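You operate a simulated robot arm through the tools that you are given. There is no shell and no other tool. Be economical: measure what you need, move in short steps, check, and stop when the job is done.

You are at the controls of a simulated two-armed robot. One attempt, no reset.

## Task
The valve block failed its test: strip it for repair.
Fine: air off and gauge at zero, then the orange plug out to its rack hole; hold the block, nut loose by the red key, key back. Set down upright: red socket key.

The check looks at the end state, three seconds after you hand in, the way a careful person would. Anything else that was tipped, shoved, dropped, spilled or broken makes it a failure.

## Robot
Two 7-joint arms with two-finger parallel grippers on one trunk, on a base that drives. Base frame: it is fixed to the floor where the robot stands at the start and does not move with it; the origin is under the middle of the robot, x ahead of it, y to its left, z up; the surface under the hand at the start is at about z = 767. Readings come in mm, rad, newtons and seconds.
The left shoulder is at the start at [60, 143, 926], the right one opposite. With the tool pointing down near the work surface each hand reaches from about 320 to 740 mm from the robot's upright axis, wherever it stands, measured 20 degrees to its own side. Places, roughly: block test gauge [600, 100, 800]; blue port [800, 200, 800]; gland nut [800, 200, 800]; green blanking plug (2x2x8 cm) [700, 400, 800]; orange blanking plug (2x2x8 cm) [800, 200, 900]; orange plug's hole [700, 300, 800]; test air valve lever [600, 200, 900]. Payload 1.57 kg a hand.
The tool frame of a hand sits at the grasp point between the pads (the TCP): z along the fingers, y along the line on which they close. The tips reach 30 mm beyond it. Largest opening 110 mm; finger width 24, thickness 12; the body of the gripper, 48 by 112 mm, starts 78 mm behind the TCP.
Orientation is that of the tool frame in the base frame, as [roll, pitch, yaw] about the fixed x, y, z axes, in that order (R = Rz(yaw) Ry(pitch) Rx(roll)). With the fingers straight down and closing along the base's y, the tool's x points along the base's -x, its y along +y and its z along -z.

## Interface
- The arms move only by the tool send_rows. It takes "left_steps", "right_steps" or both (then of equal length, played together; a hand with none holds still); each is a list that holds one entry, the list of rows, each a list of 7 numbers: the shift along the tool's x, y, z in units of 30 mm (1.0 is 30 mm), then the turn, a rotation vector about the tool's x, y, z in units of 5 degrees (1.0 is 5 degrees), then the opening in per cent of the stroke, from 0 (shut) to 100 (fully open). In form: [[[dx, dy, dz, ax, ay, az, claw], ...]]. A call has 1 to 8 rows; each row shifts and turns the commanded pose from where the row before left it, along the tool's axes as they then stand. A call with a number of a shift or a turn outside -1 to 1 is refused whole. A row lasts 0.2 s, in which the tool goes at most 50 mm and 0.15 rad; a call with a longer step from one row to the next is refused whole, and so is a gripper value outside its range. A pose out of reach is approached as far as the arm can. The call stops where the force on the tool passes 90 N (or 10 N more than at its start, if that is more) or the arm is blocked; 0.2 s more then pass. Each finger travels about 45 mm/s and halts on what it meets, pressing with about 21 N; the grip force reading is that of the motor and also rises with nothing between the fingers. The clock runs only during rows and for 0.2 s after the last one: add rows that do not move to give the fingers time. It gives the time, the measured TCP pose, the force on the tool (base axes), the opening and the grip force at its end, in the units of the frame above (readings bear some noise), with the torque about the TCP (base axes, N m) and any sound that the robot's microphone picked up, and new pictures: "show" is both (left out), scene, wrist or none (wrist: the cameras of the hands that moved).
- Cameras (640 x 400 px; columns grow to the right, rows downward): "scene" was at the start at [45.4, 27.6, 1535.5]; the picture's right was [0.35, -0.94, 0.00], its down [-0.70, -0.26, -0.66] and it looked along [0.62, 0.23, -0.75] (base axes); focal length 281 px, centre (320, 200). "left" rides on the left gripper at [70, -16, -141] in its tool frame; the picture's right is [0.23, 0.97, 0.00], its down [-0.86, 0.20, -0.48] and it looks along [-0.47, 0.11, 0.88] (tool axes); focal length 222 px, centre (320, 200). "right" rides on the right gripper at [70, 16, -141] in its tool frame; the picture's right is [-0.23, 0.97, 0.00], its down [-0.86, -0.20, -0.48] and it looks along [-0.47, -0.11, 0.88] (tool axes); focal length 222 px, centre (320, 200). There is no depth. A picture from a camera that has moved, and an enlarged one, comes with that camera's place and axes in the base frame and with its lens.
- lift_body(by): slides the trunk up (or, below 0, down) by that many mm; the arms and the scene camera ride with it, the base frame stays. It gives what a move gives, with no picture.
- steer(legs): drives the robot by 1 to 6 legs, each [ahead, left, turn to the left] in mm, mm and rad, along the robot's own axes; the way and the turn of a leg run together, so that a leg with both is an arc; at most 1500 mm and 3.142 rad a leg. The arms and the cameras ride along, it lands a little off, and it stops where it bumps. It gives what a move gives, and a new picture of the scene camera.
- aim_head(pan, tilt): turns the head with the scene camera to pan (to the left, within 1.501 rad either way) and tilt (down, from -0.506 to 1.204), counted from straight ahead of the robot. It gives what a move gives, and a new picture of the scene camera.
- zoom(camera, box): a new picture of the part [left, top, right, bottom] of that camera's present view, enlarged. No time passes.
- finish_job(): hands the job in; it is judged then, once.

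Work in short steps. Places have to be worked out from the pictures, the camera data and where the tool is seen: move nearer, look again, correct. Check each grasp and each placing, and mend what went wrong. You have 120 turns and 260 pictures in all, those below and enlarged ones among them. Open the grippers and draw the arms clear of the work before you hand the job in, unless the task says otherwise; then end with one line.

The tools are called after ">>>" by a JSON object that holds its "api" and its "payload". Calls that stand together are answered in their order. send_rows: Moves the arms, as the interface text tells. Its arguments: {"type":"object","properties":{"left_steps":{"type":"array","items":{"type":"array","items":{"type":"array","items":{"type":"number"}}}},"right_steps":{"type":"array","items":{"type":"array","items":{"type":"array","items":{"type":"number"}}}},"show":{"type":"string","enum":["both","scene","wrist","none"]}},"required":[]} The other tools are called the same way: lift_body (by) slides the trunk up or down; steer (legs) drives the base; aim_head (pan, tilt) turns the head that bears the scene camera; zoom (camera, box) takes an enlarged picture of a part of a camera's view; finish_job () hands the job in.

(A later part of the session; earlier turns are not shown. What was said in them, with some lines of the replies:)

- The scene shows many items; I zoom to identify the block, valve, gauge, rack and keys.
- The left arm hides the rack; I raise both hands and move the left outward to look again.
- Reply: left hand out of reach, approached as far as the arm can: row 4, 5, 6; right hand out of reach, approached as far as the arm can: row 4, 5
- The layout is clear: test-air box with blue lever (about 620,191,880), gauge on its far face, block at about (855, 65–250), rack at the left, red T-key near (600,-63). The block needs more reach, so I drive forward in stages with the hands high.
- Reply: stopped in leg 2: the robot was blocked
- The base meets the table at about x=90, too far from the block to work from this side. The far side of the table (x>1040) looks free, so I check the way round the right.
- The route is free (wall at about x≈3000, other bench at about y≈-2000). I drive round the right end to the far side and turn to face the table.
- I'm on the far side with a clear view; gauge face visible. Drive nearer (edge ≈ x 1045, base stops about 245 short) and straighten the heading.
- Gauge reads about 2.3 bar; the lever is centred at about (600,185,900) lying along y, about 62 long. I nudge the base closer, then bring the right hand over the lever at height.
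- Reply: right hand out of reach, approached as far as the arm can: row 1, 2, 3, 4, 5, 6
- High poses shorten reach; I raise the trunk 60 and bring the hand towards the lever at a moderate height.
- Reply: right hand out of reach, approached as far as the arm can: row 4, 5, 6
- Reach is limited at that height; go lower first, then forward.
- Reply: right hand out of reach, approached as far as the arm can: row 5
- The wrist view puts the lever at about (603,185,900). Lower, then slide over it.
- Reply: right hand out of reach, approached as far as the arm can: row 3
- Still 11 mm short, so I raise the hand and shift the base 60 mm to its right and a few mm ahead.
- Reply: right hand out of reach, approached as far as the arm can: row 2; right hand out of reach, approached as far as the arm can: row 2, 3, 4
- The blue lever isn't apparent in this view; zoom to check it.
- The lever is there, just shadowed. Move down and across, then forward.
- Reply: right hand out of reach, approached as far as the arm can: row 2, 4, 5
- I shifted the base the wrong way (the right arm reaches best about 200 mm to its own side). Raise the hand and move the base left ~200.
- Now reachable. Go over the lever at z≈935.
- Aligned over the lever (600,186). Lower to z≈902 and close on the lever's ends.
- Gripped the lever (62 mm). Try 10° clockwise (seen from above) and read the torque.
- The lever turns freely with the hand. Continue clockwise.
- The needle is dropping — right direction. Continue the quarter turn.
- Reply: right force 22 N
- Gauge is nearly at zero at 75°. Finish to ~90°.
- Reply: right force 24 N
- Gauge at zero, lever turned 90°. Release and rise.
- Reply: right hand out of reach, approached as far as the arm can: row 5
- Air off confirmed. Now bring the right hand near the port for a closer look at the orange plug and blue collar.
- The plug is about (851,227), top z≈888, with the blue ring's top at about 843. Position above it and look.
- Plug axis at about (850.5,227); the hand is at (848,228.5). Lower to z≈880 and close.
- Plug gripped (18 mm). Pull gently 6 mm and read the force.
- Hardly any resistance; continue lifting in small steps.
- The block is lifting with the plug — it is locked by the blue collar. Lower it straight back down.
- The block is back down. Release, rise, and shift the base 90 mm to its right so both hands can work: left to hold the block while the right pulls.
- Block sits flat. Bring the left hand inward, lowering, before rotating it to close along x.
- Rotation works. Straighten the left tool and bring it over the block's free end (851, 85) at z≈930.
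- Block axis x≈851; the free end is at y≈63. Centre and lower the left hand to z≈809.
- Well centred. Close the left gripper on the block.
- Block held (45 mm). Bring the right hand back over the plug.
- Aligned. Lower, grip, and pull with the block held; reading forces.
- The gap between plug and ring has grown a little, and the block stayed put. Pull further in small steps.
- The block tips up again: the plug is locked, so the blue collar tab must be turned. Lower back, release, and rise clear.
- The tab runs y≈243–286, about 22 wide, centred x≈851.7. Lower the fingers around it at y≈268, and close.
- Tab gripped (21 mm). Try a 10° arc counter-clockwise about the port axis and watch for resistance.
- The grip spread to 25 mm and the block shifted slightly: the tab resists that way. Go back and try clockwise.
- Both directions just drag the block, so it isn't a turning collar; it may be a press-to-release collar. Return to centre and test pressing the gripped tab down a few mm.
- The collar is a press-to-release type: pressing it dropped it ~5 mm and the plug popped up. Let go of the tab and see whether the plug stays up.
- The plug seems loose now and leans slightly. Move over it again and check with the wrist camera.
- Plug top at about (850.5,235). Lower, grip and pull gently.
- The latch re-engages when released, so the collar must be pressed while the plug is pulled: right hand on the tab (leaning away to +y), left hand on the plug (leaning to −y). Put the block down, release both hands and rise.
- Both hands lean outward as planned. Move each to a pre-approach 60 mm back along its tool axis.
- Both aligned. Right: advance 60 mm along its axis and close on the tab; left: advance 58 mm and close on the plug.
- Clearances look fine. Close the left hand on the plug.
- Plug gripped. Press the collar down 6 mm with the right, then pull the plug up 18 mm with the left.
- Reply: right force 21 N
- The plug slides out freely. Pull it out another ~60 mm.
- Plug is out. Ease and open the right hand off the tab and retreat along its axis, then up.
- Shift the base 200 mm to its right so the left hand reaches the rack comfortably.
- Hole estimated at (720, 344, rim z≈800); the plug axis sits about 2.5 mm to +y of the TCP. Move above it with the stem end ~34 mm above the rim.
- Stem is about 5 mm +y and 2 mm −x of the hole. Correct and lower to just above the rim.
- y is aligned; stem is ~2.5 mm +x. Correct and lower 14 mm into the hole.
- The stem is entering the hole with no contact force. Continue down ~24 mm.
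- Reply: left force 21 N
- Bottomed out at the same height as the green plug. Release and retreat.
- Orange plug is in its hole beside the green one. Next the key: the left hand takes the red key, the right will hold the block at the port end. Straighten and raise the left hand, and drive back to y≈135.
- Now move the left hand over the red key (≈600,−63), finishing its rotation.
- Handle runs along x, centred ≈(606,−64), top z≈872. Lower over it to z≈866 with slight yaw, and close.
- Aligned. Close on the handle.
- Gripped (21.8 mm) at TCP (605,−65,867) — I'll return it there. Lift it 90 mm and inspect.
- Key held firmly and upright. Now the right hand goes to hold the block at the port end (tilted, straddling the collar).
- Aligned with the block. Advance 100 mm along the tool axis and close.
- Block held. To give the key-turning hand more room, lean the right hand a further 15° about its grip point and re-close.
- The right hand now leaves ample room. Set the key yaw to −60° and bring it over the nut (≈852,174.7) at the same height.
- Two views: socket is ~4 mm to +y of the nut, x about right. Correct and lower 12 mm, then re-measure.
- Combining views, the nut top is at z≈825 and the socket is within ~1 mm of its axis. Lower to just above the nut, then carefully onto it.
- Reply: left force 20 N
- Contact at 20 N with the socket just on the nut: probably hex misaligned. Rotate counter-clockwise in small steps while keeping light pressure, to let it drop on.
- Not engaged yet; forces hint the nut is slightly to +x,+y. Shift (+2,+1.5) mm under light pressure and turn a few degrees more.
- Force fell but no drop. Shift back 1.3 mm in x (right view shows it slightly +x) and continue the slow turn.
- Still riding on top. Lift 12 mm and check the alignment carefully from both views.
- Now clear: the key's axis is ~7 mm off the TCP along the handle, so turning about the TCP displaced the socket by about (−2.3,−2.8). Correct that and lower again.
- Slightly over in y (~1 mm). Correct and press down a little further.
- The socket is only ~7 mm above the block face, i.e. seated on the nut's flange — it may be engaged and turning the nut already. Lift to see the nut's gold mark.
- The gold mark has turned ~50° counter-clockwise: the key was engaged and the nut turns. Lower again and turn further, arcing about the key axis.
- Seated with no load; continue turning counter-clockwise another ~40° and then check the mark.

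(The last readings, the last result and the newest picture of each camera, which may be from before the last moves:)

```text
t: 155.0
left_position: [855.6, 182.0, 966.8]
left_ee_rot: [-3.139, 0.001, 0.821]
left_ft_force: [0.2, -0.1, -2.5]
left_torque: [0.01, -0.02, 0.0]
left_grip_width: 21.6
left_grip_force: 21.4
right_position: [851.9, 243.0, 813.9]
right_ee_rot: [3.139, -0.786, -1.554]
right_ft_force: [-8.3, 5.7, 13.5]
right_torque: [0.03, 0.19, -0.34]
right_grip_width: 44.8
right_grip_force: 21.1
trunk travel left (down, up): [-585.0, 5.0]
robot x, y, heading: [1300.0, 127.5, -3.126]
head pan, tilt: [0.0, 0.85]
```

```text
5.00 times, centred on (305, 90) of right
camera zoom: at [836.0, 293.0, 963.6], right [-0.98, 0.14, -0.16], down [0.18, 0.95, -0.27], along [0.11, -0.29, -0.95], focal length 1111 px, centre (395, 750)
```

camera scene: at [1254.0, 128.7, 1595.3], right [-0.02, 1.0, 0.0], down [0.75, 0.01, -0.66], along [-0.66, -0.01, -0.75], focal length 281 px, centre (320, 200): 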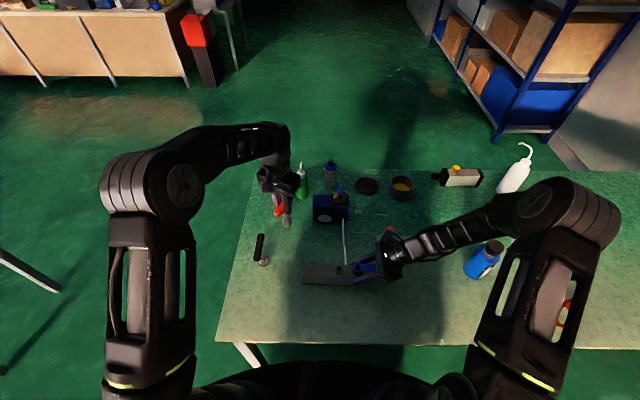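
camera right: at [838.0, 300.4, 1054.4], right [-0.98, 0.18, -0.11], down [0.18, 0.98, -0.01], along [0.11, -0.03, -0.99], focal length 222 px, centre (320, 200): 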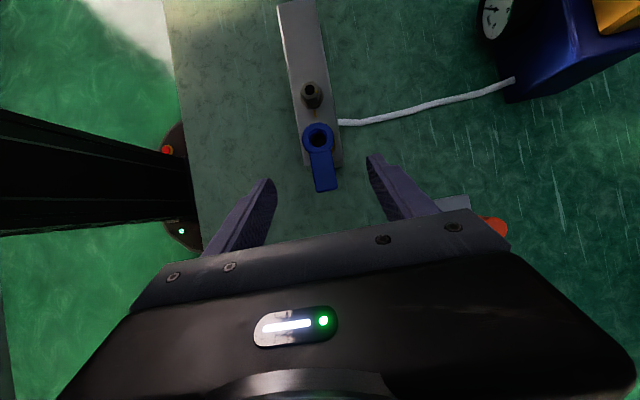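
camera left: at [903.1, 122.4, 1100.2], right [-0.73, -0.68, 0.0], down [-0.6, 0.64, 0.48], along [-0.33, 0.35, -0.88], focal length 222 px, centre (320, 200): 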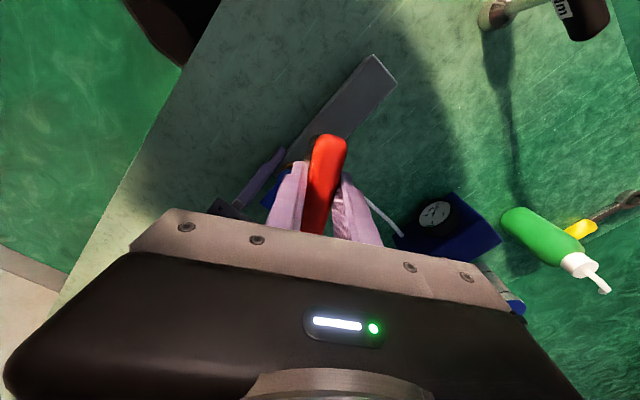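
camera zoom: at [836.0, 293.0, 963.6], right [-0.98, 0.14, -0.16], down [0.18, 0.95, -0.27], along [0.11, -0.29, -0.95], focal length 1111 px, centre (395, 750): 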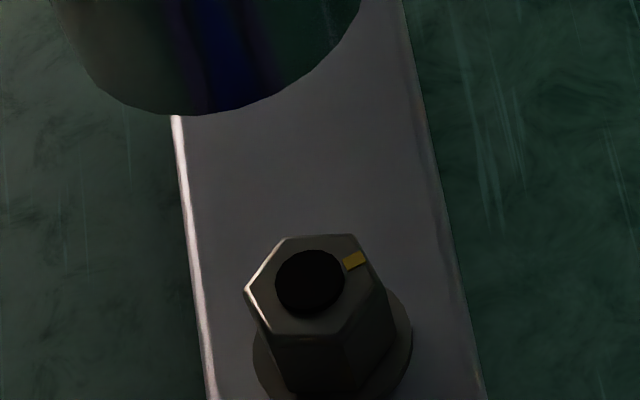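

The mark didn't move this time (no downward pressure), though it did earlier while pressed at ~17 N. Go down again, pressing, and turn further.

>>> {"api": "send_rows", "payload": {"left_steps": [[[0, 0.02, 0, 0, 0, 1, 0], [0, 0, 0.6, 0, 0, 0, 0], [0, 0, 0.6, 0, 0, 0, 0], [0, 0, 0.45, 0, 0, 0, 0], [0, 0, 0.1, 0, 0, 0, 0]]], "show": "none"}}

>>> {"api": "zoom", "payload": {"camera": "scene", "box": [320, 240, 375, 285]}}

```text
t: 156.2
left_position: [855.8, 182.5, 915.1]
left_ee_rot: [-3.136, 0.0, 0.734]
left_ft_force: [4.6, -1.1, 19.1]
left_torque: [-0.22, -0.39, 0.01]
left_grip_width: 22.3
left_grip_force: 21.0
right_position: [852.1, 241.0, 813.0]
right_ee_rot: [3.14, -0.783, -1.553]
right_ft_force: [-13.3, 1.9, 2.5]
right_torque: [0.13, 0.22, -0.36]
right_grip_width: 45.1
right_grip_force: 21.0
trunk travel left (down, up): [-585.0, 5.0]
robot x, y, heading: [1302.1, 127.7, -3.127]
head pan, tilt: [0.0, 0.85]
```

```text
8.89 times, centred on (348, 262) of scene
camera zoom: at [1255.1, 128.4, 1595.5], right [-0.02, 1.0, 0.0], down [0.75, 0.01, -0.66], along [-0.66, -0.01, -0.75], focal length 2496 px, centre (76, -356)
```

zoom: 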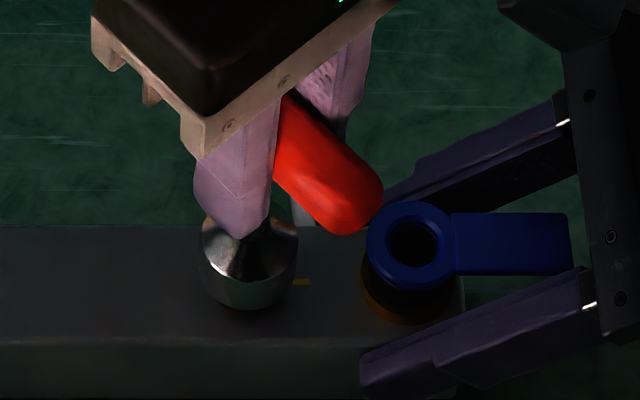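

Pressed at 19 N. Turn counter-clockwise 40° and check torque.

>>> {"api": "send_rows", "payload": {"left_steps": [[[0, -0.02, 0, 0, 0, -1, 0], [0, -0.02, 0, 0, 0, -1, 0], [0, -0.02, 0, 0, 0, -1, 0], [0, -0.02, 0, 0, 0, -1, 0]]], "show": "none"}}

>>> {"api": "send_rows", "payload": {"left_steps": [[[0, -0.02, 0.02, 0, 0, -1, 0], [0, -0.02, 0, 0, 0, -1, 0], [0, -0.02, 0, 0, 0, -1, 0], [0, -0.02, 0, 0, 0, -1, 0]]], "show": "none"}}

>>> {"api": "zoom", "payload": {"camera": "scene", "box": [320, 240, 375, 285]}}

```text
t: 157.2
left_position: [854.1, 182.2, 914.0]
left_ee_rot: [-3.14, -0.001, 1.084]
left_ft_force: [-0.2, -3.6, 14.4]
left_torque: [-0.37, -0.09, 0.03]
left_grip_width: 21.9
left_grip_force: 20.9
right_position: [851.4, 241.9, 813.6]
right_ee_rot: [3.141, -0.786, -1.553]
right_ft_force: [-10.9, 3.7, 1.4]
right_torque: [0.46, 0.32, -0.45]
right_grip_width: 44.8
right_grip_force: 21.5
trunk travel left (down, up): [-585.0, 5.0]
robot x, y, heading: [1299.8, 132.1, -3.124]
head pan, tilt: [0.0, 0.85]
```

```text
t: 158.2
left_position: [851.7, 183.2, 913.2]
left_ee_rot: [-3.14, 0.001, 1.432]
left_ft_force: [3.0, -4.4, 11.9]
left_torque: [-0.4, -0.23, 0.0]
left_grip_width: 21.9
left_grip_force: 20.7
right_position: [852.4, 243.0, 813.2]
right_ee_rot: [-3.141, -0.784, -1.554]
right_ft_force: [-8.6, 4.8, 0.0]
right_torque: [0.49, 0.1, -0.45]
right_grip_width: 45.1
right_grip_force: 21.0
trunk travel left (down, up): [-585.0, 5.0]
robot x, y, heading: [1303.3, 130.3, -3.126]
head pan, tilt: [0.0, 0.85]
```

```text
8.89 times, centred on (348, 262) of scene
camera zoom: at [1254.7, 128.4, 1595.3], right [-0.02, 1.0, 0.0], down [0.75, 0.01, -0.66], along [-0.66, -0.01, -0.75], focal length 2496 px, centre (76, -356)
```

zoom: 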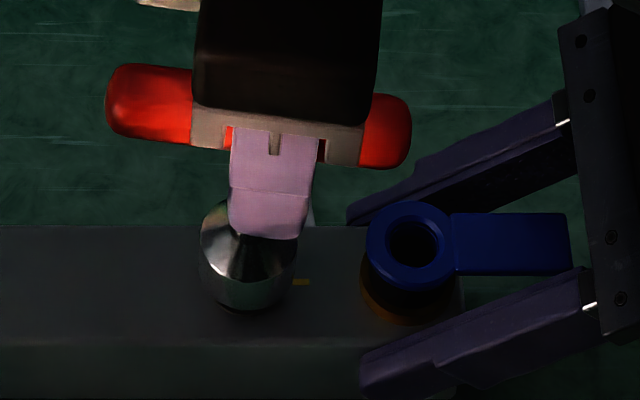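

Lift to see whether the nut's mark moved.

>>> {"api": "send_rows", "payload": {"left_steps": [[[0, 0, -0.6, 0, 0, 0, 0], [0, 0, -0.6, 0, 0, 0, 0], [0, 0, -0.4, 0, 0, 0, 0]]], "show": "none"}}

>>> {"api": "zoom", "payload": {"camera": "right", "box": [260, 50, 350, 130]}}

>>> {"api": "zoom", "payload": {"camera": "scene", "box": [330, 240, 365, 275]}}

```text
t: 159.0
left_position: [852.8, 184.0, 961.5]
left_ee_rot: [-3.141, -0.001, 1.433]
left_ft_force: [-0.4, -0.4, -2.7]
left_torque: [0.01, 0.04, 0.01]
left_grip_width: 21.8
left_grip_force: 21.2
right_position: [852.2, 242.4, 813.7]
right_ee_rot: [-3.141, -0.788, -1.554]
right_ft_force: [-0.1, 1.7, 3.4]
right_torque: [-0.37, 0.09, -0.25]
right_grip_width: 45.0
right_grip_force: 21.2
trunk travel left (down, up): [-585.0, 5.0]
robot x, y, heading: [1300.3, 130.0, -3.126]
head pan, tilt: [0.0, 0.85]
```

```text
5.00 times, centred on (305, 90) of right
camera zoom: at [836.9, 292.5, 963.4], right [-0.98, 0.14, -0.16], down [0.18, 0.95, -0.27], along [0.12, -0.29, -0.95], focal length 1111 px, centre (395, 750)
```

zoom: 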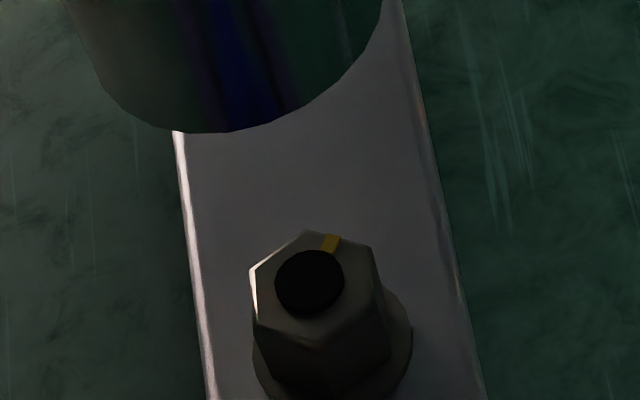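

```text
11.43 times, centred on (348, 258) of scene
camera zoom: at [1254.7, 128.7, 1595.2], right [-0.02, 1.0, 0.0], down [0.75, 0.01, -0.66], along [-0.66, -0.01, -0.75], focal length 3209 px, centre (6, -457)
```

zoom: 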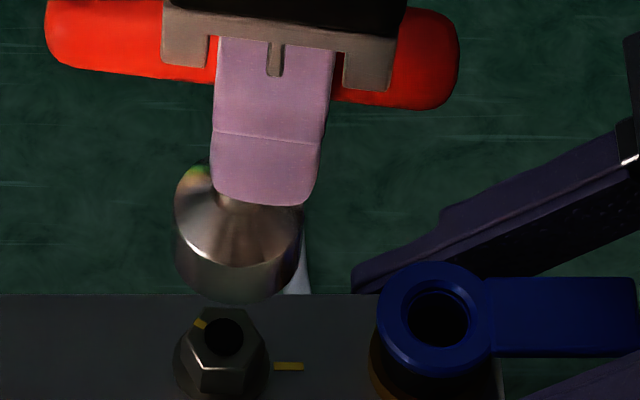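

The nut has turned ~90° in total. One more pressed stroke to be sure it is well loose.

>>> {"api": "send_rows", "payload": {"left_steps": [[[0, 0, 0.6, 0, 0, 0, 0], [0, 0, 0.6, 0, 0, 0, 0], [0, 0, 0.4, 0, 0, 0, 0], [0, 0, 0.07, 0, 0, 0, 0]]], "show": "none"}}

>>> {"api": "send_rows", "payload": {"left_steps": [[[0, -0.02, 0.01, 0, 0, -1, 0], [0, -0.02, 0, 0, 0, -1, 0], [0, -0.02, 0.01, 0, 0, -1, 0], [0, -0.02, 0, 0, 0, -1, 0], [0, -0.02, 0, 0, 0, -1, 0], [0, -0.02, 0, 0, 0, -1, 0]]], "show": "none"}}

>>> {"api": "send_rows", "payload": {"left_steps": [[[0, 0, -0.6, 0, 0, 0, 0], [0, 0, -0.6, 0, 0, 0, 0], [0, 0, -0.5, 0, 0, 0, 0]]], "show": "none"}}

>>> {"api": "zoom", "payload": {"camera": "right", "box": [260, 50, 350, 130]}}

>>> {"api": "zoom", "payload": {"camera": "scene", "box": [300, 210, 400, 290]}}

```text
t: 160.0
left_position: [852.2, 184.8, 912.1]
left_ee_rot: [-3.137, -0.002, 1.433]
left_ft_force: [3.6, -4.3, 18.2]
left_torque: [-0.35, -0.3, 0.05]
left_grip_width: 22.3
left_grip_force: 20.5
right_position: [852.9, 241.4, 813.2]
right_ee_rot: [3.14, -0.785, -1.553]
right_ft_force: [0.9, -2.2, -3.1]
right_torque: [0.13, -0.13, 0.21]
right_grip_width: 44.9
right_grip_force: 21.1
trunk travel left (down, up): [-585.0, 5.0]
robot x, y, heading: [1302.4, 133.1, -3.123]
head pan, tilt: [0.0, 0.85]
```

```text
t: 161.4
left_position: [849.7, 183.8, 910.3]
left_ee_rot: [-3.139, -0.002, 1.957]
left_ft_force: [2.4, 1.8, 12.8]
left_torque: [0.11, -0.32, 0.01]
left_grip_width: 22.1
left_grip_force: 21.1
right_position: [852.1, 241.5, 813.3]
right_ee_rot: [3.141, -0.786, -1.552]
right_ft_force: [3.2, -5.4, -8.4]
right_torque: [0.3, -0.03, 0.37]
right_grip_width: 45.0
right_grip_force: 20.7
trunk travel left (down, up): [-585.0, 5.0]
robot x, y, heading: [1301.2, 131.0, -3.126]
head pan, tilt: [0.0, 0.85]
```

```text
t: 162.2
left_position: [847.2, 186.8, 962.0]
left_ee_rot: [-3.141, -0.001, 1.957]
left_ft_force: [0.6, 0.5, -1.7]
left_torque: [0.02, 0.02, -0.01]
left_grip_width: 21.5
left_grip_force: 21.1
right_position: [851.6, 242.8, 813.5]
right_ee_rot: [3.14, -0.786, -1.555]
right_ft_force: [-2.9, 2.6, 0.2]
right_torque: [-0.46, 0.03, -0.53]
right_grip_width: 44.9
right_grip_force: 21.2
trunk travel left (down, up): [-585.0, 5.0]
robot x, y, heading: [1301.6, 130.4, -3.123]
head pan, tilt: [0.0, 0.85]
```

```text
5.00 times, centred on (305, 90) of right
camera zoom: at [835.4, 293.6, 963.8], right [-0.98, 0.15, -0.16], down [0.19, 0.95, -0.27], along [0.11, -0.29, -0.95], focal length 1111 px, centre (395, 750)
```

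zoom: 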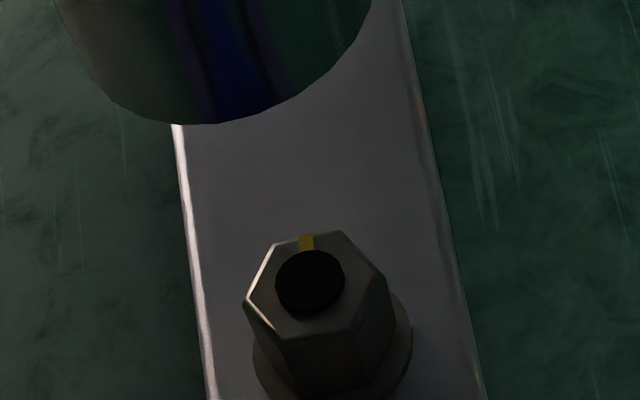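

```text
5.00 times, centred on (350, 250) of scene
camera zoom: at [1254.1, 128.9, 1595.3], right [-0.02, 1.0, 0.0], down [0.75, 0.01, -0.66], along [-0.66, -0.01, -0.75], focal length 1404 px, centre (170, -50)
```

zoom: 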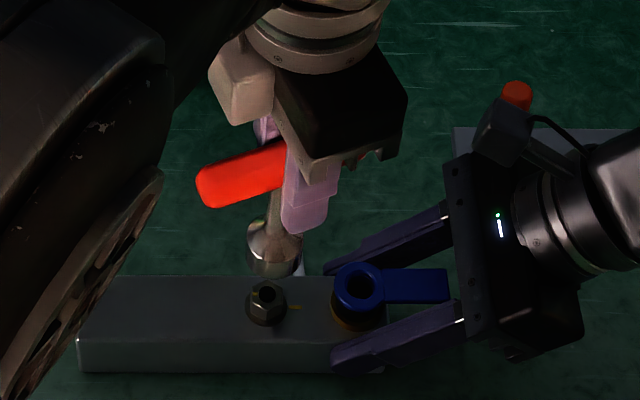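

Mark at ~115° from its start. One last pressed stroke with a bit more pressure.

>>> {"api": "send_rows", "payload": {"left_steps": [[[0, 0, 0.6, 0, 0, 0, 0], [0, 0, 0.6, 0, 0, 0, 0], [0, 0, 0.45, 0, 0, 0, 0], [0, 0, 0.11, 0, 0, 0, 0]]], "show": "none"}}

>>> {"api": "send_rows", "payload": {"left_steps": [[[0, -0.02, 0.01, 0, 0, -1, 0], [0, -0.02, 0.01, 0, 0, -1, 0], [0, -0.02, 0.01, 0, 0, -1, 0], [0, -0.02, 0.01, 0, 0, -1, 0], [0, -0.02, 0, 0, 0, -1, 0], [0, -0.02, 0, 0, 0, -1, 0], [0, -0.02, 0, 0, 0, -1, 0]]], "show": "none"}}

>>> {"api": "send_rows", "payload": {"left_steps": [[[0, 0, -0.6, 0, 0, 0, 0], [0, 0, -0.6, 0, 0, 0, 0], [0, 0, -0.6, 0, 0, 0, 0]]], "show": "none"}}

>>> {"api": "zoom", "payload": {"camera": "right", "box": [260, 50, 350, 130]}}

>>> {"api": "zoom", "payload": {"camera": "scene", "box": [300, 210, 400, 290]}}

```text
t: 163.2
left_position: [846.1, 185.5, 909.1]
left_ee_rot: [3.141, -0.003, 1.953]
left_ft_force: [4.0, -0.4, 17.9]
left_torque: [-0.07, -0.42, -0.01]
left_grip_width: 22.4
left_grip_force: 21.0
right_position: [851.9, 243.1, 813.7]
right_ee_rot: [3.137, -0.782, -1.556]
right_ft_force: [-11.0, 2.5, -0.1]
right_torque: [0.16, 0.12, -0.54]
right_grip_width: 44.7
right_grip_force: 21.5
trunk travel left (down, up): [-585.0, 5.0]
robot x, y, heading: [1300.3, 126.3, -3.121]
head pan, tilt: [0.0, 0.85]
```

```text
t: 164.8
left_position: [844.2, 183.5, 906.8]
left_ee_rot: [-3.141, -0.002, 2.567]
left_ft_force: [-0.2, 5.0, 2.6]
left_torque: [0.44, -0.01, 0.02]
left_grip_width: 22.1
left_grip_force: 20.9
right_position: [851.8, 242.2, 813.3]
right_ee_rot: [-3.14, -0.789, -1.553]
right_ft_force: [-10.5, 3.8, 6.8]
right_torque: [-0.41, 0.34, -0.73]
right_grip_width: 44.8
right_grip_force: 20.8
trunk travel left (down, up): [-585.0, 5.0]
robot x, y, heading: [1301.8, 126.0, -3.123]
head pan, tilt: [0.0, 0.85]
```

```text
t: 165.6
left_position: [846.5, 179.4, 963.0]
left_ee_rot: [-3.141, -0.003, 2.567]
left_ft_force: [-0.5, 0.7, -2.9]
left_torque: [0.05, -0.01, -0.01]
left_grip_width: 21.6
left_grip_force: 21.2
right_position: [852.3, 241.9, 813.8]
right_ee_rot: [3.141, -0.784, -1.553]
right_ft_force: [-4.0, 2.5, 7.2]
right_torque: [-0.07, 0.19, -0.28]
right_grip_width: 44.7
right_grip_force: 20.8
trunk travel left (down, up): [-585.0, 5.0]
robot x, y, heading: [1303.8, 130.7, -3.124]
head pan, tilt: [0.0, 0.85]
```

```text
5.00 times, centred on (305, 90) of right
camera zoom: at [836.6, 292.5, 963.5], right [-0.98, 0.14, -0.16], down [0.18, 0.95, -0.27], along [0.11, -0.29, -0.95], focal length 1111 px, centre (395, 750)
```

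zoom: 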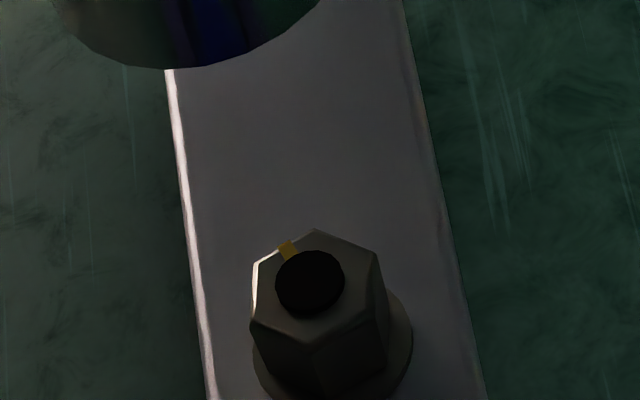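

```text
5.00 times, centred on (350, 250) of scene
camera zoom: at [1254.6, 128.7, 1595.3], right [-0.02, 1.0, 0.0], down [0.75, 0.01, -0.66], along [-0.66, -0.01, -0.75], focal length 1404 px, centre (170, -50)
```

zoom: 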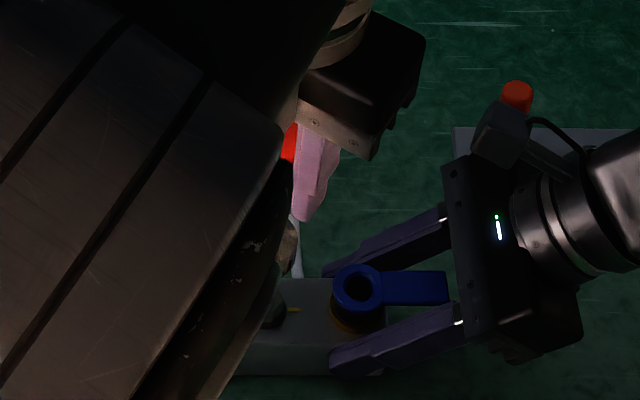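

The nut is ~140° loosened. Unwind the left wrist, reversing the turn, with the key held above the block.

>>> {"api": "send_rows", "payload": {"left_steps": [[[0, 0, -0.3, 0, 0, 1, 0], [0, 0, -0.3, 0, 0, 1, 0], [0, 0, 0, 0, 0, 1, 0], [0, 0, 0, 0, 0, 1, 0], [0, 0, 0, 0, 0, 1, 0], [0, 0, 0, 0, 0, 1, 0], [0, 0, 0, 0, 0, 1, 0], [0, 0, 0, 0, 0, 1, 0]]], "show": "none"}}

>>> {"api": "send_rows", "payload": {"left_steps": [[[0, 0, 0, 0, 0, 1, 0], [0, 0, 0, 0, 0, 1, 0], [0, 0, 0, 0, 0, 1, 0], [0, 0, 0, 0, 0, 1, 0], [0, 0, 0, 0, 0, 1, 0], [0, 0, 0, 0, 0, 1, 0], [0, 0, 0, 0, 0, 1, 0], [0, 0, 0, 0, 0, 1, 0]]], "show": "none"}}

>>> {"api": "send_rows", "payload": {"left_steps": [[[0, 0, 0, 0, 0, 1, 0], [0, 0, 0, 0, 0, 1, 0], [0, 0, 0, 0, 0, 1, 0], [0, 0, 0, 0, 0, 1, 0], [0, 0, 0, 0, 0, 1, 0], [0, 0, 0, 0, 0, 1, 0], [0, 0, 0, 0, 0, 1, 0], [0, 0, 0, 0, 0, 1, 0]]], "show": "none"}}

>>> {"api": "send_rows", "payload": {"left_steps": [[[0, 0, 0, 0, 0, 1, 0], [0, 0, 0, 0, 0, 1, 0], [0, 0, 0, 0, 0, 1, 0], [0, 0, 0, 0, 0, 1, 0], [0, 0, 0, 0, 0, 1, 0], [0, 0, 0, 0, 0, 0, 0]]], "show": "scene"}}

```text
t: 167.4
left_position: [845.5, 182.0, 979.3]
left_ee_rot: [-3.139, -0.001, 1.866]
left_ft_force: [0.2, -0.9, -2.7]
left_torque: [0.04, -0.01, -0.01]
left_grip_width: 21.8
left_grip_force: 20.0
right_position: [851.9, 241.8, 813.0]
right_ee_rot: [-3.141, -0.785, -1.555]
right_ft_force: [2.5, -2.0, 1.3]
right_torque: [-0.53, -0.09, 0.04]
right_grip_width: 45.0
right_grip_force: 21.0
trunk travel left (down, up): [-585.0, 5.0]
robot x, y, heading: [1304.1, 131.0, -3.126]
head pan, tilt: [0.0, 0.85]
```

```text
t: 169.2
left_position: [846.1, 181.4, 979.8]
left_ee_rot: [-3.14, -0.001, 1.17]
left_ft_force: [-0.7, -0.4, -2.8]
left_torque: [0.04, 0.02, 0.0]
left_grip_width: 21.9
left_grip_force: 20.8
right_position: [852.2, 242.5, 814.2]
right_ee_rot: [3.14, -0.785, -1.553]
right_ft_force: [2.5, -1.1, -0.4]
right_torque: [-0.24, -0.15, 0.41]
right_grip_width: 45.1
right_grip_force: 20.9
trunk travel left (down, up): [-585.0, 5.0]
robot x, y, heading: [1299.5, 130.3, -3.118]
head pan, tilt: [0.0, 0.85]
```

```text
t: 171.0
left_position: [844.3, 182.3, 979.9]
left_ee_rot: [-3.138, 0.003, 0.473]
left_ft_force: [-0.5, -0.3, -2.0]
left_torque: [0.01, 0.01, -0.01]
left_grip_width: 21.9
left_grip_force: 21.0
right_position: [852.7, 243.6, 812.8]
right_ee_rot: [-3.141, -0.785, -1.553]
right_ft_force: [1.7, -0.8, -1.1]
right_torque: [0.11, -0.06, 0.14]
right_grip_width: 44.9
right_grip_force: 20.8
trunk travel left (down, up): [-585.0, 5.0]
robot x, y, heading: [1300.9, 126.4, -3.125]
head pan, tilt: [0.0, 0.85]
```

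```text
t: 172.4
left_position: [845.6, 181.6, 979.6]
left_ee_rot: [-3.139, 0.002, 0.036]
left_ft_force: [0.0, -0.5, -2.5]
left_torque: [-0.01, 0.0, 0.02]
left_grip_width: 21.9
left_grip_force: 21.3
right_position: [852.0, 242.0, 812.7]
right_ee_rot: [3.141, -0.784, -1.553]
right_ft_force: [1.2, -0.7, -0.3]
right_torque: [0.23, -0.03, 0.11]
right_grip_width: 45.1
right_grip_force: 21.1
trunk travel left (down, up): [-585.0, 5.0]
robot x, y, heading: [1299.4, 125.9, -3.124]
head pan, tilt: [0.0, 0.85]
camera scene: at [1254.4, 128.5, 1595.3], right [-0.02, 1.0, 0.0], down [0.75, 0.01, -0.66], along [-0.66, -0.01, -0.75], focal length 281 px, centre (320, 200)
```

scene: 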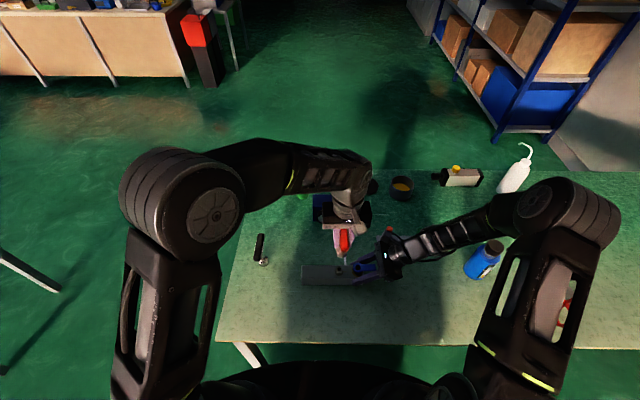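

Back at pickup yaw. Carry the key back along the same diagonal towards (605,−65).

>>> {"api": "send_rows", "payload": {"left_steps": [[[-0.92, 0.88, 0, 0, 0, 0, 0], [-0.92, 0.88, 0, 0, 0, 0, 0], [-0.92, 0.88, 0, 0, 0, 0, 0], [-0.92, 0.88, 0.1, 0, 0, 0, 0], [-0.92, 0.88, 0.1, 0, 0, 0, 0], [-0.92, 0.88, 0.2, 0, 0, 0, 0], [-0.92, 0.88, 0.3, 0, 0, 0, 0]]], "show": "none"}}

>>> {"api": "send_rows", "payload": {"left_steps": [[[-0.6, 0.88, 0.3, 0, 0, 0, 0], [-0.6, 0.87, 0.3, 0, 0, 0, 0], [-0.5, 0, 0.2, 0, 0, 0, 0], [0, 0, 0, 0, 0, 0, 0]]], "show": "wrist"}}

>>> {"api": "zoom", "payload": {"camera": "scene", "box": [230, 160, 310, 230]}}

```text
t: 174.0
left_position: [658.9, -11.6, 958.6]
left_ee_rot: [3.141, 0.001, 0.036]
left_ft_force: [0.8, -0.4, -2.1]
left_torque: [0.0, 0.01, -0.01]
left_grip_width: 22.0
left_grip_force: 21.4
right_position: [851.2, 243.9, 814.5]
right_ee_rot: [3.14, -0.785, -1.554]
right_ft_force: [0.2, 1.9, 1.1]
right_torque: [0.4, -0.12, 0.19]
right_grip_width: 44.9
right_grip_force: 21.2
trunk travel left (down, up): [-585.0, 5.0]
robot x, y, heading: [1298.4, 129.4, -3.124]
head pan, tilt: [0.0, 0.85]
```

```text
t: 175.0
left_position: [610.0, -63.2, 932.5]
left_ee_rot: [-3.139, 0.002, 0.035]
left_ft_force: [0.1, 0.8, -2.3]
left_torque: [-0.02, -0.02, 0.01]
left_grip_width: 21.7
left_grip_force: 20.9
right_position: [852.5, 242.2, 812.6]
right_ee_rot: [-3.141, -0.783, -1.553]
right_ft_force: [1.8, 3.2, 0.8]
right_torque: [-0.24, -0.01, -0.07]
right_grip_width: 44.8
right_grip_force: 20.9
trunk travel left (down, up): [-585.0, 5.0]
robot x, y, heading: [1301.9, 128.3, -3.127]
head pan, tilt: [0.0, 0.85]
camera left: at [678.6, -45.9, 1073.4], right [0.26, -0.97, 0.0], down [-0.85, -0.23, 0.48], along [-0.46, -0.12, -0.88], focal length 222 px, centre (320, 200)
```

left: 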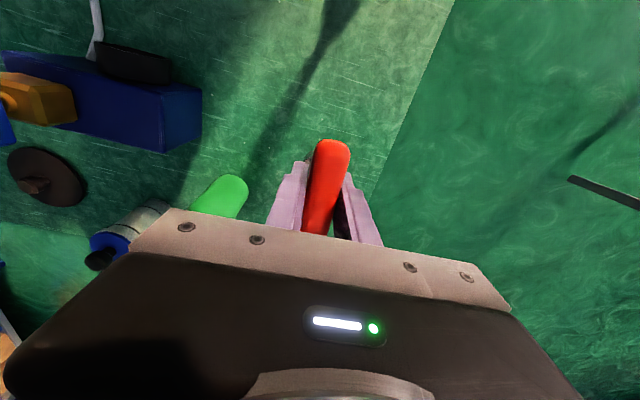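

```text
5.71 times, centred on (270, 195) of scene
camera zoom: at [1254.3, 128.8, 1595.3], right [-0.02, 1.0, 0.0], down [0.75, 0.01, -0.66], along [-0.66, -0.01, -0.75], focal length 1605 px, centre (606, 229)
```

zoom: 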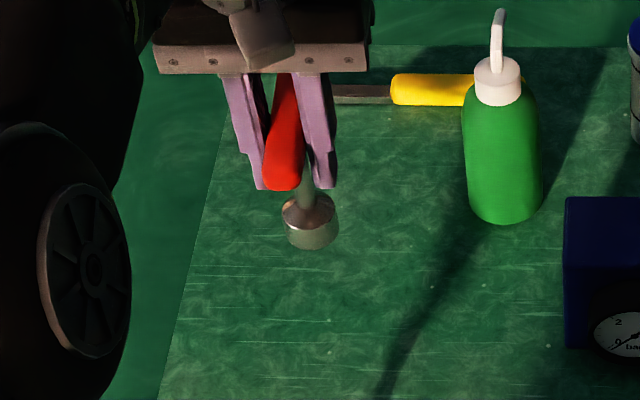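

Fine-adjust to (605,−65) and lower to z≈875.

>>> {"api": "send_rows", "payload": {"left_steps": [[[-0.16, 0.06, 0.3, 0, 0, 0, 0], [0, 0, 0.6, 0, 0, 0, 0], [0, 0, 0.6, 0, 0, 0, 0], [0, 0, 0.4, 0, 0, 0, 0], [0, 0, 0, 0, 0, 0, 0]]], "show": "none"}}

>>> {"api": "zoom", "payload": {"camera": "scene", "box": [230, 160, 310, 230]}}

```text
t: 176.2
left_position: [605.0, -66.8, 875.7]
left_ee_rot: [3.14, 0.001, 0.035]
left_ft_force: [0.2, 0.1, -2.4]
left_torque: [0.02, -0.03, 0.0]
left_grip_width: 21.7
left_grip_force: 20.7
right_position: [853.1, 241.8, 813.7]
right_ee_rot: [-3.139, -0.785, -1.555]
right_ft_force: [0.4, 2.6, 2.3]
right_torque: [-0.31, -0.09, 0.0]
right_grip_width: 45.0
right_grip_force: 21.3
trunk travel left (down, up): [-585.0, 5.0]
robot x, y, heading: [1302.9, 130.7, -3.125]
head pan, tilt: [0.0, 0.85]
```

```text
5.71 times, centred on (270, 195) of scene
camera zoom: at [1254.2, 128.7, 1595.3], right [-0.02, 1.0, 0.0], down [0.75, 0.01, -0.66], along [-0.66, -0.01, -0.75], focal length 1605 px, centre (606, 229)
```

zoom: 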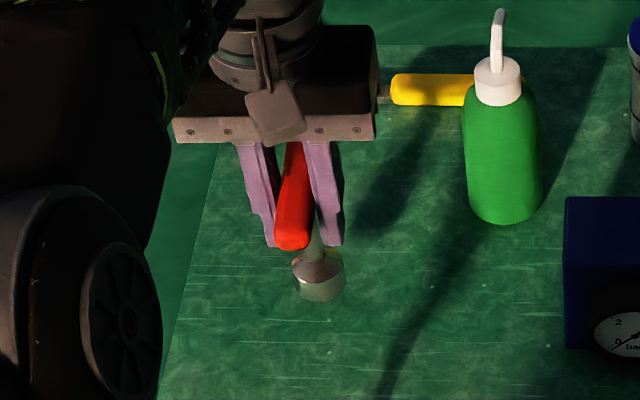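

Lower slowly until the socket touches the table.

>>> {"api": "send_rows", "payload": {"left_steps": [[[0, 0, 0.12, 0, 0, 0, 0], [0, 0, 0.12, 0, 0, 0, 0], [0, 0, 0.12, 0, 0, 0, 0]]], "show": "none"}}

>>> {"api": "send_rows", "payload": {"left_steps": [[[0, 0, 0.08, 0, 0, 0, 0], [0, 0, 0.08, 0, 0, 0, 0]]], "show": "none"}}

>>> {"api": "zoom", "payload": {"camera": "scene", "box": [230, 160, 310, 230]}}

```text
t: 177.0
left_position: [604.9, -67.7, 867.0]
left_ee_rot: [-3.141, 0.002, 0.034]
left_ft_force: [0.2, -0.5, -1.9]
left_torque: [0.0, 0.0, 0.04]
left_grip_width: 21.7
left_grip_force: 21.3
right_position: [852.6, 241.4, 813.8]
right_ee_rot: [3.141, -0.785, -1.551]
right_ft_force: [0.1, 1.5, 1.9]
right_torque: [-0.21, -0.06, 0.06]
right_grip_width: 44.9
right_grip_force: 21.1
trunk travel left (down, up): [-585.0, 5.0]
robot x, y, heading: [1303.5, 126.6, -3.125]
head pan, tilt: [0.0, 0.85]
```

```text
t: 177.6
left_position: [605.7, -66.0, 862.5]
left_ee_rot: [-3.14, 0.002, 0.037]
left_ft_force: [-0.2, 0.3, -2.5]
left_torque: [0.01, -0.04, 0.02]
left_grip_width: 21.7
left_grip_force: 20.8
right_position: [852.1, 242.4, 814.1]
right_ee_rot: [-3.141, -0.785, -1.554]
right_ft_force: [-0.7, 1.5, 1.5]
right_torque: [-0.14, -0.04, 0.06]
right_grip_width: 45.0
right_grip_force: 21.0
trunk travel left (down, up): [-585.0, 5.0]
robot x, y, heading: [1296.0, 127.7, -3.121]
head pan, tilt: [0.0, 0.85]
```

```text
5.71 times, centred on (270, 195) of scene
camera zoom: at [1254.2, 128.6, 1595.3], right [-0.02, 1.0, 0.0], down [0.75, 0.01, -0.66], along [-0.66, -0.01, -0.75], focal length 1605 px, centre (606, 229)
```

zoom: 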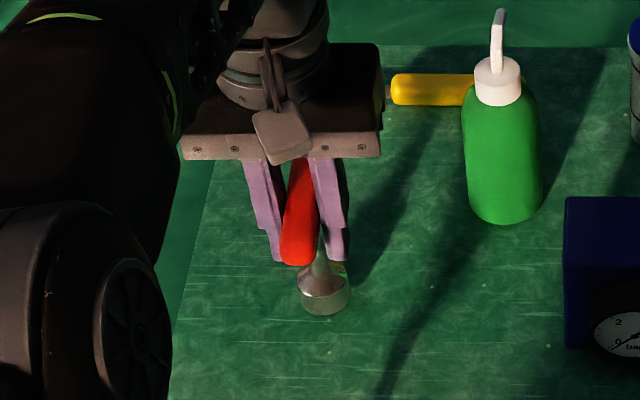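

Not yet touching (as expected, the key rode up in the grip). Continue down in small steps.

>>> {"api": "send_rows", "payload": {"left_steps": [[[0, 0, 0.08, 0, 0, 0, 0], [0, 0, 0.08, 0, 0, 0, 0]]], "show": "none"}}

>>> {"api": "send_rows", "payload": {"left_steps": [[[0, 0, 0.07, 0, 0, 0, 0], [0, 0, 0.07, 0, 0, 0, 0]]], "show": "none"}}

>>> {"api": "zoom", "payload": {"camera": "scene", "box": [230, 160, 310, 230]}}

```text
t: 178.2
left_position: [605.3, -66.7, 856.4]
left_ee_rot: [-3.142, 0.001, 0.036]
left_ft_force: [-0.3, -1.3, -2.8]
left_torque: [-0.02, -0.01, 0.01]
left_grip_width: 22.0
left_grip_force: 21.3
right_position: [851.4, 243.2, 813.6]
right_ee_rot: [3.141, -0.785, -1.554]
right_ft_force: [0.8, 1.3, 0.8]
right_torque: [-0.08, 0.0, 0.04]
right_grip_width: 45.0
right_grip_force: 21.0
trunk travel left (down, up): [-585.0, 5.0]
robot x, y, heading: [1298.8, 130.4, -3.12]
head pan, tilt: [0.0, 0.85]
```

```text
t: 178.8
left_position: [604.6, -66.1, 853.1]
left_ee_rot: [-3.142, 0.003, 0.036]
left_ft_force: [-0.6, 0.3, -1.5]
left_torque: [0.01, -0.05, 0.03]
left_grip_width: 22.0
left_grip_force: 20.7
right_position: [852.1, 242.4, 813.3]
right_ee_rot: [3.141, -0.785, -1.551]
right_ft_force: [0.4, 2.1, 1.4]
right_torque: [-0.06, -0.02, 0.04]
right_grip_width: 45.1
right_grip_force: 20.6
trunk travel left (down, up): [-585.0, 5.0]
robot x, y, heading: [1303.8, 130.9, -3.124]
head pan, tilt: [0.0, 0.85]
```

```text
5.71 times, centred on (270, 195) of scene
camera zoom: at [1254.2, 128.6, 1595.3], right [-0.02, 1.0, 0.0], down [0.75, 0.01, -0.66], along [-0.66, -0.01, -0.75], focal length 1605 px, centre (606, 229)
```

zoom: 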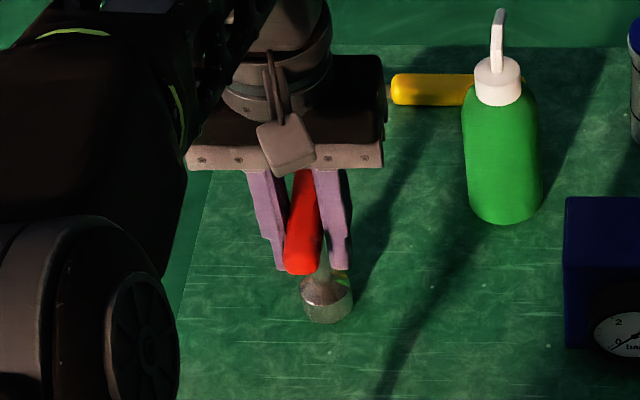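

>>> {"api": "send_rows", "payload": {"left_steps": [[[0, 0, 0.06, 0, 0, 0, 0], [0, 0, 0.06, 0, 0, 0, 0]]], "show": "none"}}

>>> {"api": "send_rows", "payload": {"left_steps": [[[0, 0, 0.06, 0, 0, 0, 0]]], "show": "none"}}

>>> {"api": "send_rows", "payload": {"left_steps": [[[0, 0, 0.05, 0, 0, 0, 0]]], "show": "none"}}

>>> {"api": "zoom", "payload": {"camera": "scene", "box": [230, 160, 310, 230]}}

```text
t: 179.4
left_position: [604.6, -65.0, 850.1]
left_ee_rot: [3.139, 0.003, 0.035]
left_ft_force: [5.0, 0.2, 9.3]
left_torque: [-0.07, -0.51, 0.0]
left_grip_width: 21.9
left_grip_force: 20.9
right_position: [852.1, 242.9, 813.5]
right_ee_rot: [3.14, -0.784, -1.553]
right_ft_force: [-0.8, -0.3, -0.1]
right_torque: [0.39, 0.03, 0.0]
right_grip_width: 45.1
right_grip_force: 20.7
trunk travel left (down, up): [-585.0, 5.0]
robot x, y, heading: [1302.9, 128.3, -3.126]
head pan, tilt: [0.0, 0.85]
```

```text
t: 179.8
left_position: [603.8, -65.0, 850.5]
left_ee_rot: [-3.139, 0.009, 0.035]
left_ft_force: [1.1, 1.1, 17.6]
left_torque: [0.04, -0.31, 0.02]
left_grip_width: 21.6
left_grip_force: 21.0
right_position: [853.5, 243.1, 814.3]
right_ee_rot: [3.14, -0.785, -1.553]
right_ft_force: [-0.2, 0.0, -0.5]
right_torque: [0.41, -0.03, 0.0]
right_grip_width: 44.8
right_grip_force: 20.7
trunk travel left (down, up): [-585.0, 5.0]
robot x, y, heading: [1303.5, 131.6, -3.125]
head pan, tilt: [0.0, 0.85]
```

```text
t: 180.2
left_position: [604.9, -65.0, 848.5]
left_ee_rot: [3.14, 0.007, 0.035]
left_ft_force: [-2.7, 0.4, 18.5]
left_torque: [-0.02, 0.07, -0.05]
left_grip_width: 21.8
left_grip_force: 21.1
right_position: [851.6, 242.7, 814.1]
right_ee_rot: [3.139, -0.785, -1.553]
right_ft_force: [0.6, -0.4, -0.6]
right_torque: [0.4, 0.02, 0.03]
right_grip_width: 45.3
right_grip_force: 21.2
trunk travel left (down, up): [-585.0, 5.0]
robot x, y, heading: [1303.6, 129.5, -3.123]
head pan, tilt: [0.0, 0.85]
```

```text
5.71 times, centred on (270, 195) of scene
camera zoom: at [1255.8, 129.2, 1595.4], right [-0.02, 1.0, 0.0], down [0.75, 0.01, -0.66], along [-0.66, -0.01, -0.75], focal length 1605 px, centre (606, 229)
```

zoom: 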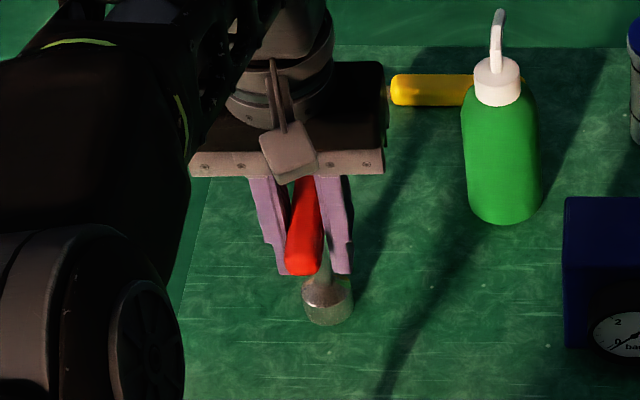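

The key is flat on the table at its old place. Ease the pressure, open, and check it stands before rising.

>>> {"api": "send_rows", "payload": {"left_steps": [[[0, 0, -0.05, 0, 0, 0, 0], [0, 0, 0, 0, 0, 0, 25], [0, 0, 0, 0, 0, 0, 45], [0, 0, 0, 0, 0, 0, 70], [0, 0, 0, 0, 0, 0, 70], [0, 0, 0, 0, 0, 0, 70]]], "show": "none"}}

>>> {"api": "zoom", "payload": {"camera": "scene", "box": [230, 160, 310, 230]}}

```text
t: 181.6
left_position: [604.7, -64.2, 847.5]
left_ee_rot: [-3.142, 0.001, 0.036]
left_ft_force: [-0.4, -0.6, 0.0]
left_torque: [0.01, -0.01, 0.02]
left_grip_width: 77.2
left_grip_force: 0.0
right_position: [852.2, 241.6, 813.1]
right_ee_rot: [-3.141, -0.787, -1.552]
right_ft_force: [1.7, 3.2, 0.3]
right_torque: [-0.33, -0.08, 0.23]
right_grip_width: 44.7
right_grip_force: 21.3
trunk travel left (down, up): [-585.0, 5.0]
robot x, y, heading: [1302.2, 127.7, -3.124]
head pan, tilt: [0.0, 0.85]
```

```text
5.71 times, centred on (270, 195) of scene
camera zoom: at [1254.5, 129.0, 1595.3], right [-0.02, 1.0, 0.0], down [0.75, 0.01, -0.66], along [-0.66, -0.01, -0.75], focal length 1605 px, centre (606, 229)
```

zoom: 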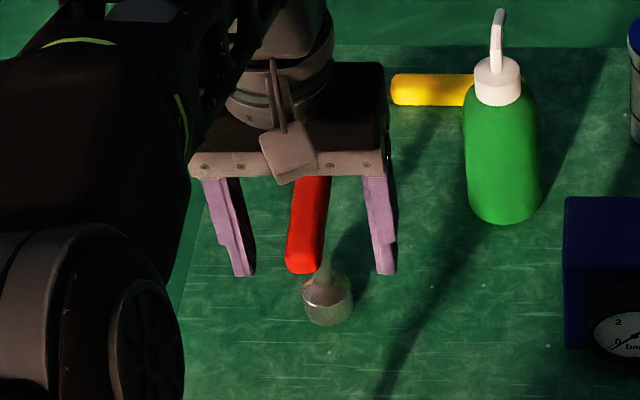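

The key stands. Raise the left hand straight up; open the right hand and back it off along its axis.

>>> {"api": "send_rows", "payload": {"left_steps": [[[0, 0, -0.5, 0, 0, 0, 70], [0, 0, -0.8, 0, 0, 0, 70], [0, 0, -0.8, 0, 0, 0, 70], [0, 0, -0.8, 0, 0, 0, 70], [0.5, 0, -0.5, 0, 0, 0, 70], [0.8, 0, -0.5, 0, 0, 0, 70], [0.8, 0, 0, 0, 0, 0, 70]]], "right_steps": [[[0, 0, 0, 0, 0, 0, 70], [0, 0, 0, 0, 0, 0, 70], [0, 0, 0, 0, 0, 0, 70], [0, 0, -0.6, 0, 0, 0, 70], [0, 0, -1, 0, 0, 0, 70], [0, 0, -1, 0, 0, 0, 70], [0, 0, -1, 0, 0, 0, 70]]], "show": "scene"}}

>>> {"api": "zoom", "payload": {"camera": "scene", "box": [230, 160, 310, 230]}}

>>> {"api": "zoom", "payload": {"camera": "scene", "box": [290, 200, 440, 300]}}

```text
t: 183.2
left_position: [670.3, -63.3, 961.3]
left_ee_rot: [3.141, 0.001, 0.036]
left_ft_force: [-0.6, 0.7, -0.9]
left_torque: [0.0, 0.02, 0.03]
left_grip_width: 77.1
left_grip_force: 0.1
right_position: [849.4, 319.6, 890.5]
right_ee_rot: [-3.141, -0.785, -1.551]
right_ft_force: [0.3, -0.7, -0.7]
right_torque: [0.05, -0.01, 0.02]
right_grip_width: 76.9
right_grip_force: 0.2
trunk travel left (down, up): [-585.0, 5.0]
robot x, y, heading: [1298.2, 126.7, -3.122]
head pan, tilt: [0.0, 0.85]
camera scene: at [1255.4, 128.5, 1595.3], right [-0.02, 1.0, 0.0], down [0.75, 0.01, -0.66], along [-0.66, -0.01, -0.75], focal length 281 px, centre (320, 200)
```

scene: 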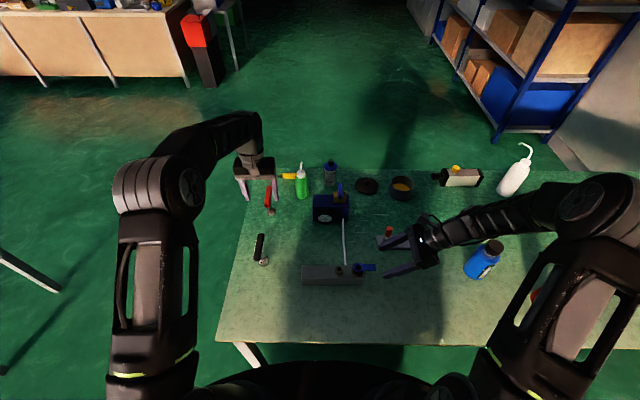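

```text
5.71 times, centred on (270, 195) of scene
camera zoom: at [1255.4, 128.5, 1595.3], right [-0.02, 1.0, 0.0], down [0.75, 0.01, -0.66], along [-0.66, -0.01, -0.75], focal length 1605 px, centre (606, 229)
```

zoom: 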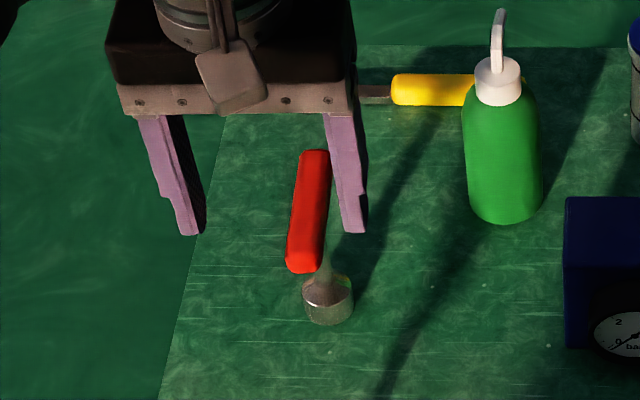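

```text
4.00 times, centred on (365, 250) of scene
camera zoom: at [1255.4, 128.5, 1595.3], right [-0.02, 1.0, 0.0], down [0.75, 0.01, -0.66], along [-0.66, -0.01, -0.75], focal length 1123 px, centre (140, 0)
```

zoom: 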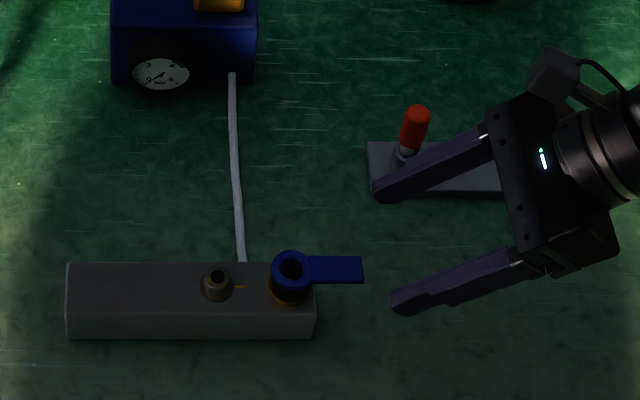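

Everything stands in place. Raise both arms clear of the work.

>>> {"api": "send_rows", "payload": {"left_steps": [[[0.8, 0.3, -0.6, 0, 0, 0, 70], [0.8, 0.3, -0.6, 0, 0, 0, 70], [0.8, 0.3, -0.6, 0, 0, 0, 70], [0.8, 0.3, -0.6, 0, 0, 0, 70], [0, 0, 0, 0, 0, 0, 70]]], "right_steps": [[[0.7, 0, -0.7, 0, 0, 0, 70], [0.7, 0, -0.7, 0, 0, 0, 70], [0.7, 0, -0.7, 0, 0, 0, 70], [0.7, 0, -0.7, 0, 0, 0, 70], [0.7, 0, -0.7, 0, 0, 0, 70]]], "show": "none"}}

>>> {"api": "steer", "payload": {"legs": [[-200, 0, 0]]}}

>>> {"api": "zoom", "payload": {"camera": "scene", "box": [240, 130, 420, 260]}}

```text
t: 184.4
left_position: [765.4, -96.9, 1034.5]
left_ee_rot: [-3.141, 0.001, 0.034]
left_ft_force: [0.5, -0.5, 0.4]
left_torque: [-0.01, 0.0, 0.01]
left_grip_width: 77.0
left_grip_force: 0.0
right_position: [850.9, 318.7, 1038.1]
right_ee_rot: [3.141, -0.784, -1.552]
right_ft_force: [1.0, -0.9, -0.2]
right_torque: [-0.01, -0.02, 0.0]
right_grip_width: 76.8
right_grip_force: 0.0
trunk travel left (down, up): [-585.0, 5.0]
robot x, y, heading: [1299.1, 131.6, -3.124]
head pan, tilt: [0.0, 0.85]
```

```text
t: 186.0
left_position: [961.0, -91.7, 1033.7]
left_ee_rot: [-3.141, 0.005, 0.033]
left_ft_force: [-0.1, 0.1, 0.2]
left_torque: [0.02, 0.03, -0.02]
left_grip_width: 77.0
left_grip_force: 0.1
right_position: [1047.1, 323.4, 1040.2]
right_ee_rot: [3.141, -0.785, -1.556]
right_ft_force: [0.2, -0.5, -1.1]
right_torque: [0.01, 0.02, -0.02]
right_grip_width: 76.7
right_grip_force: 0.1
trunk travel left (down, up): [-585.0, 5.0]
robot x, y, heading: [1496.7, 131.7, -3.126]
head pan, tilt: [0.0, 0.85]
camera scene: at [1450.9, 131.8, 1595.4], right [-0.01, 1.0, 0.0], down [0.75, 0.01, -0.66], along [-0.66, -0.01, -0.75], focal length 281 px, centre (320, 200)
```

scene: 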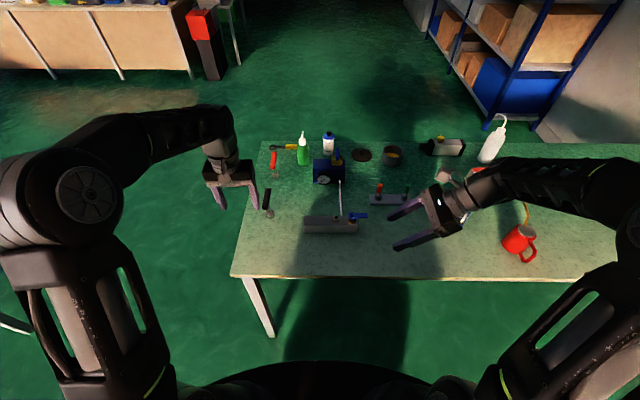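

```text
3.08 times, centred on (330, 195) of scene
camera zoom: at [1450.9, 131.8, 1595.4], right [-0.01, 1.0, 0.0], down [0.75, 0.01, -0.66], along [-0.66, -0.01, -0.75], focal length 864 px, centre (289, 215)
```

zoom: 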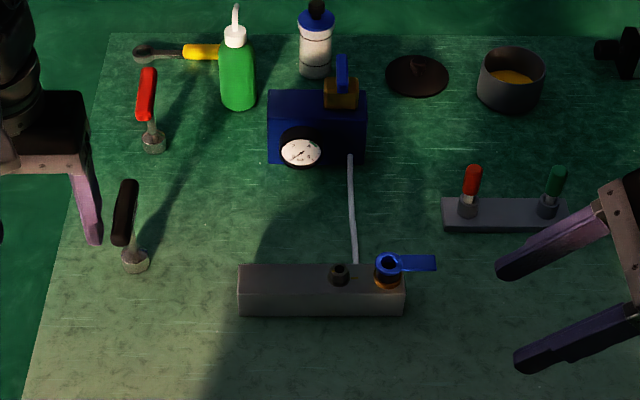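

All goals are met: air off with the gauge at zero, the orange plug in its rack hole, the nut loose, the red key upright at its place, and both grippers open and clear. I hand the job in.

>>> {"api": "finish_job", "payload": {}}

```text
The job is handed in.
```

The valve block is stripped and the job is handed in: air off with the gauge at zero, the orange plug in its rack hole, the nut turned about 140° loose, and the red key upright where it stood. The block was lifted slightly and shifted a few millimetres while I found that the blue collar had to be pressed to free the plug.
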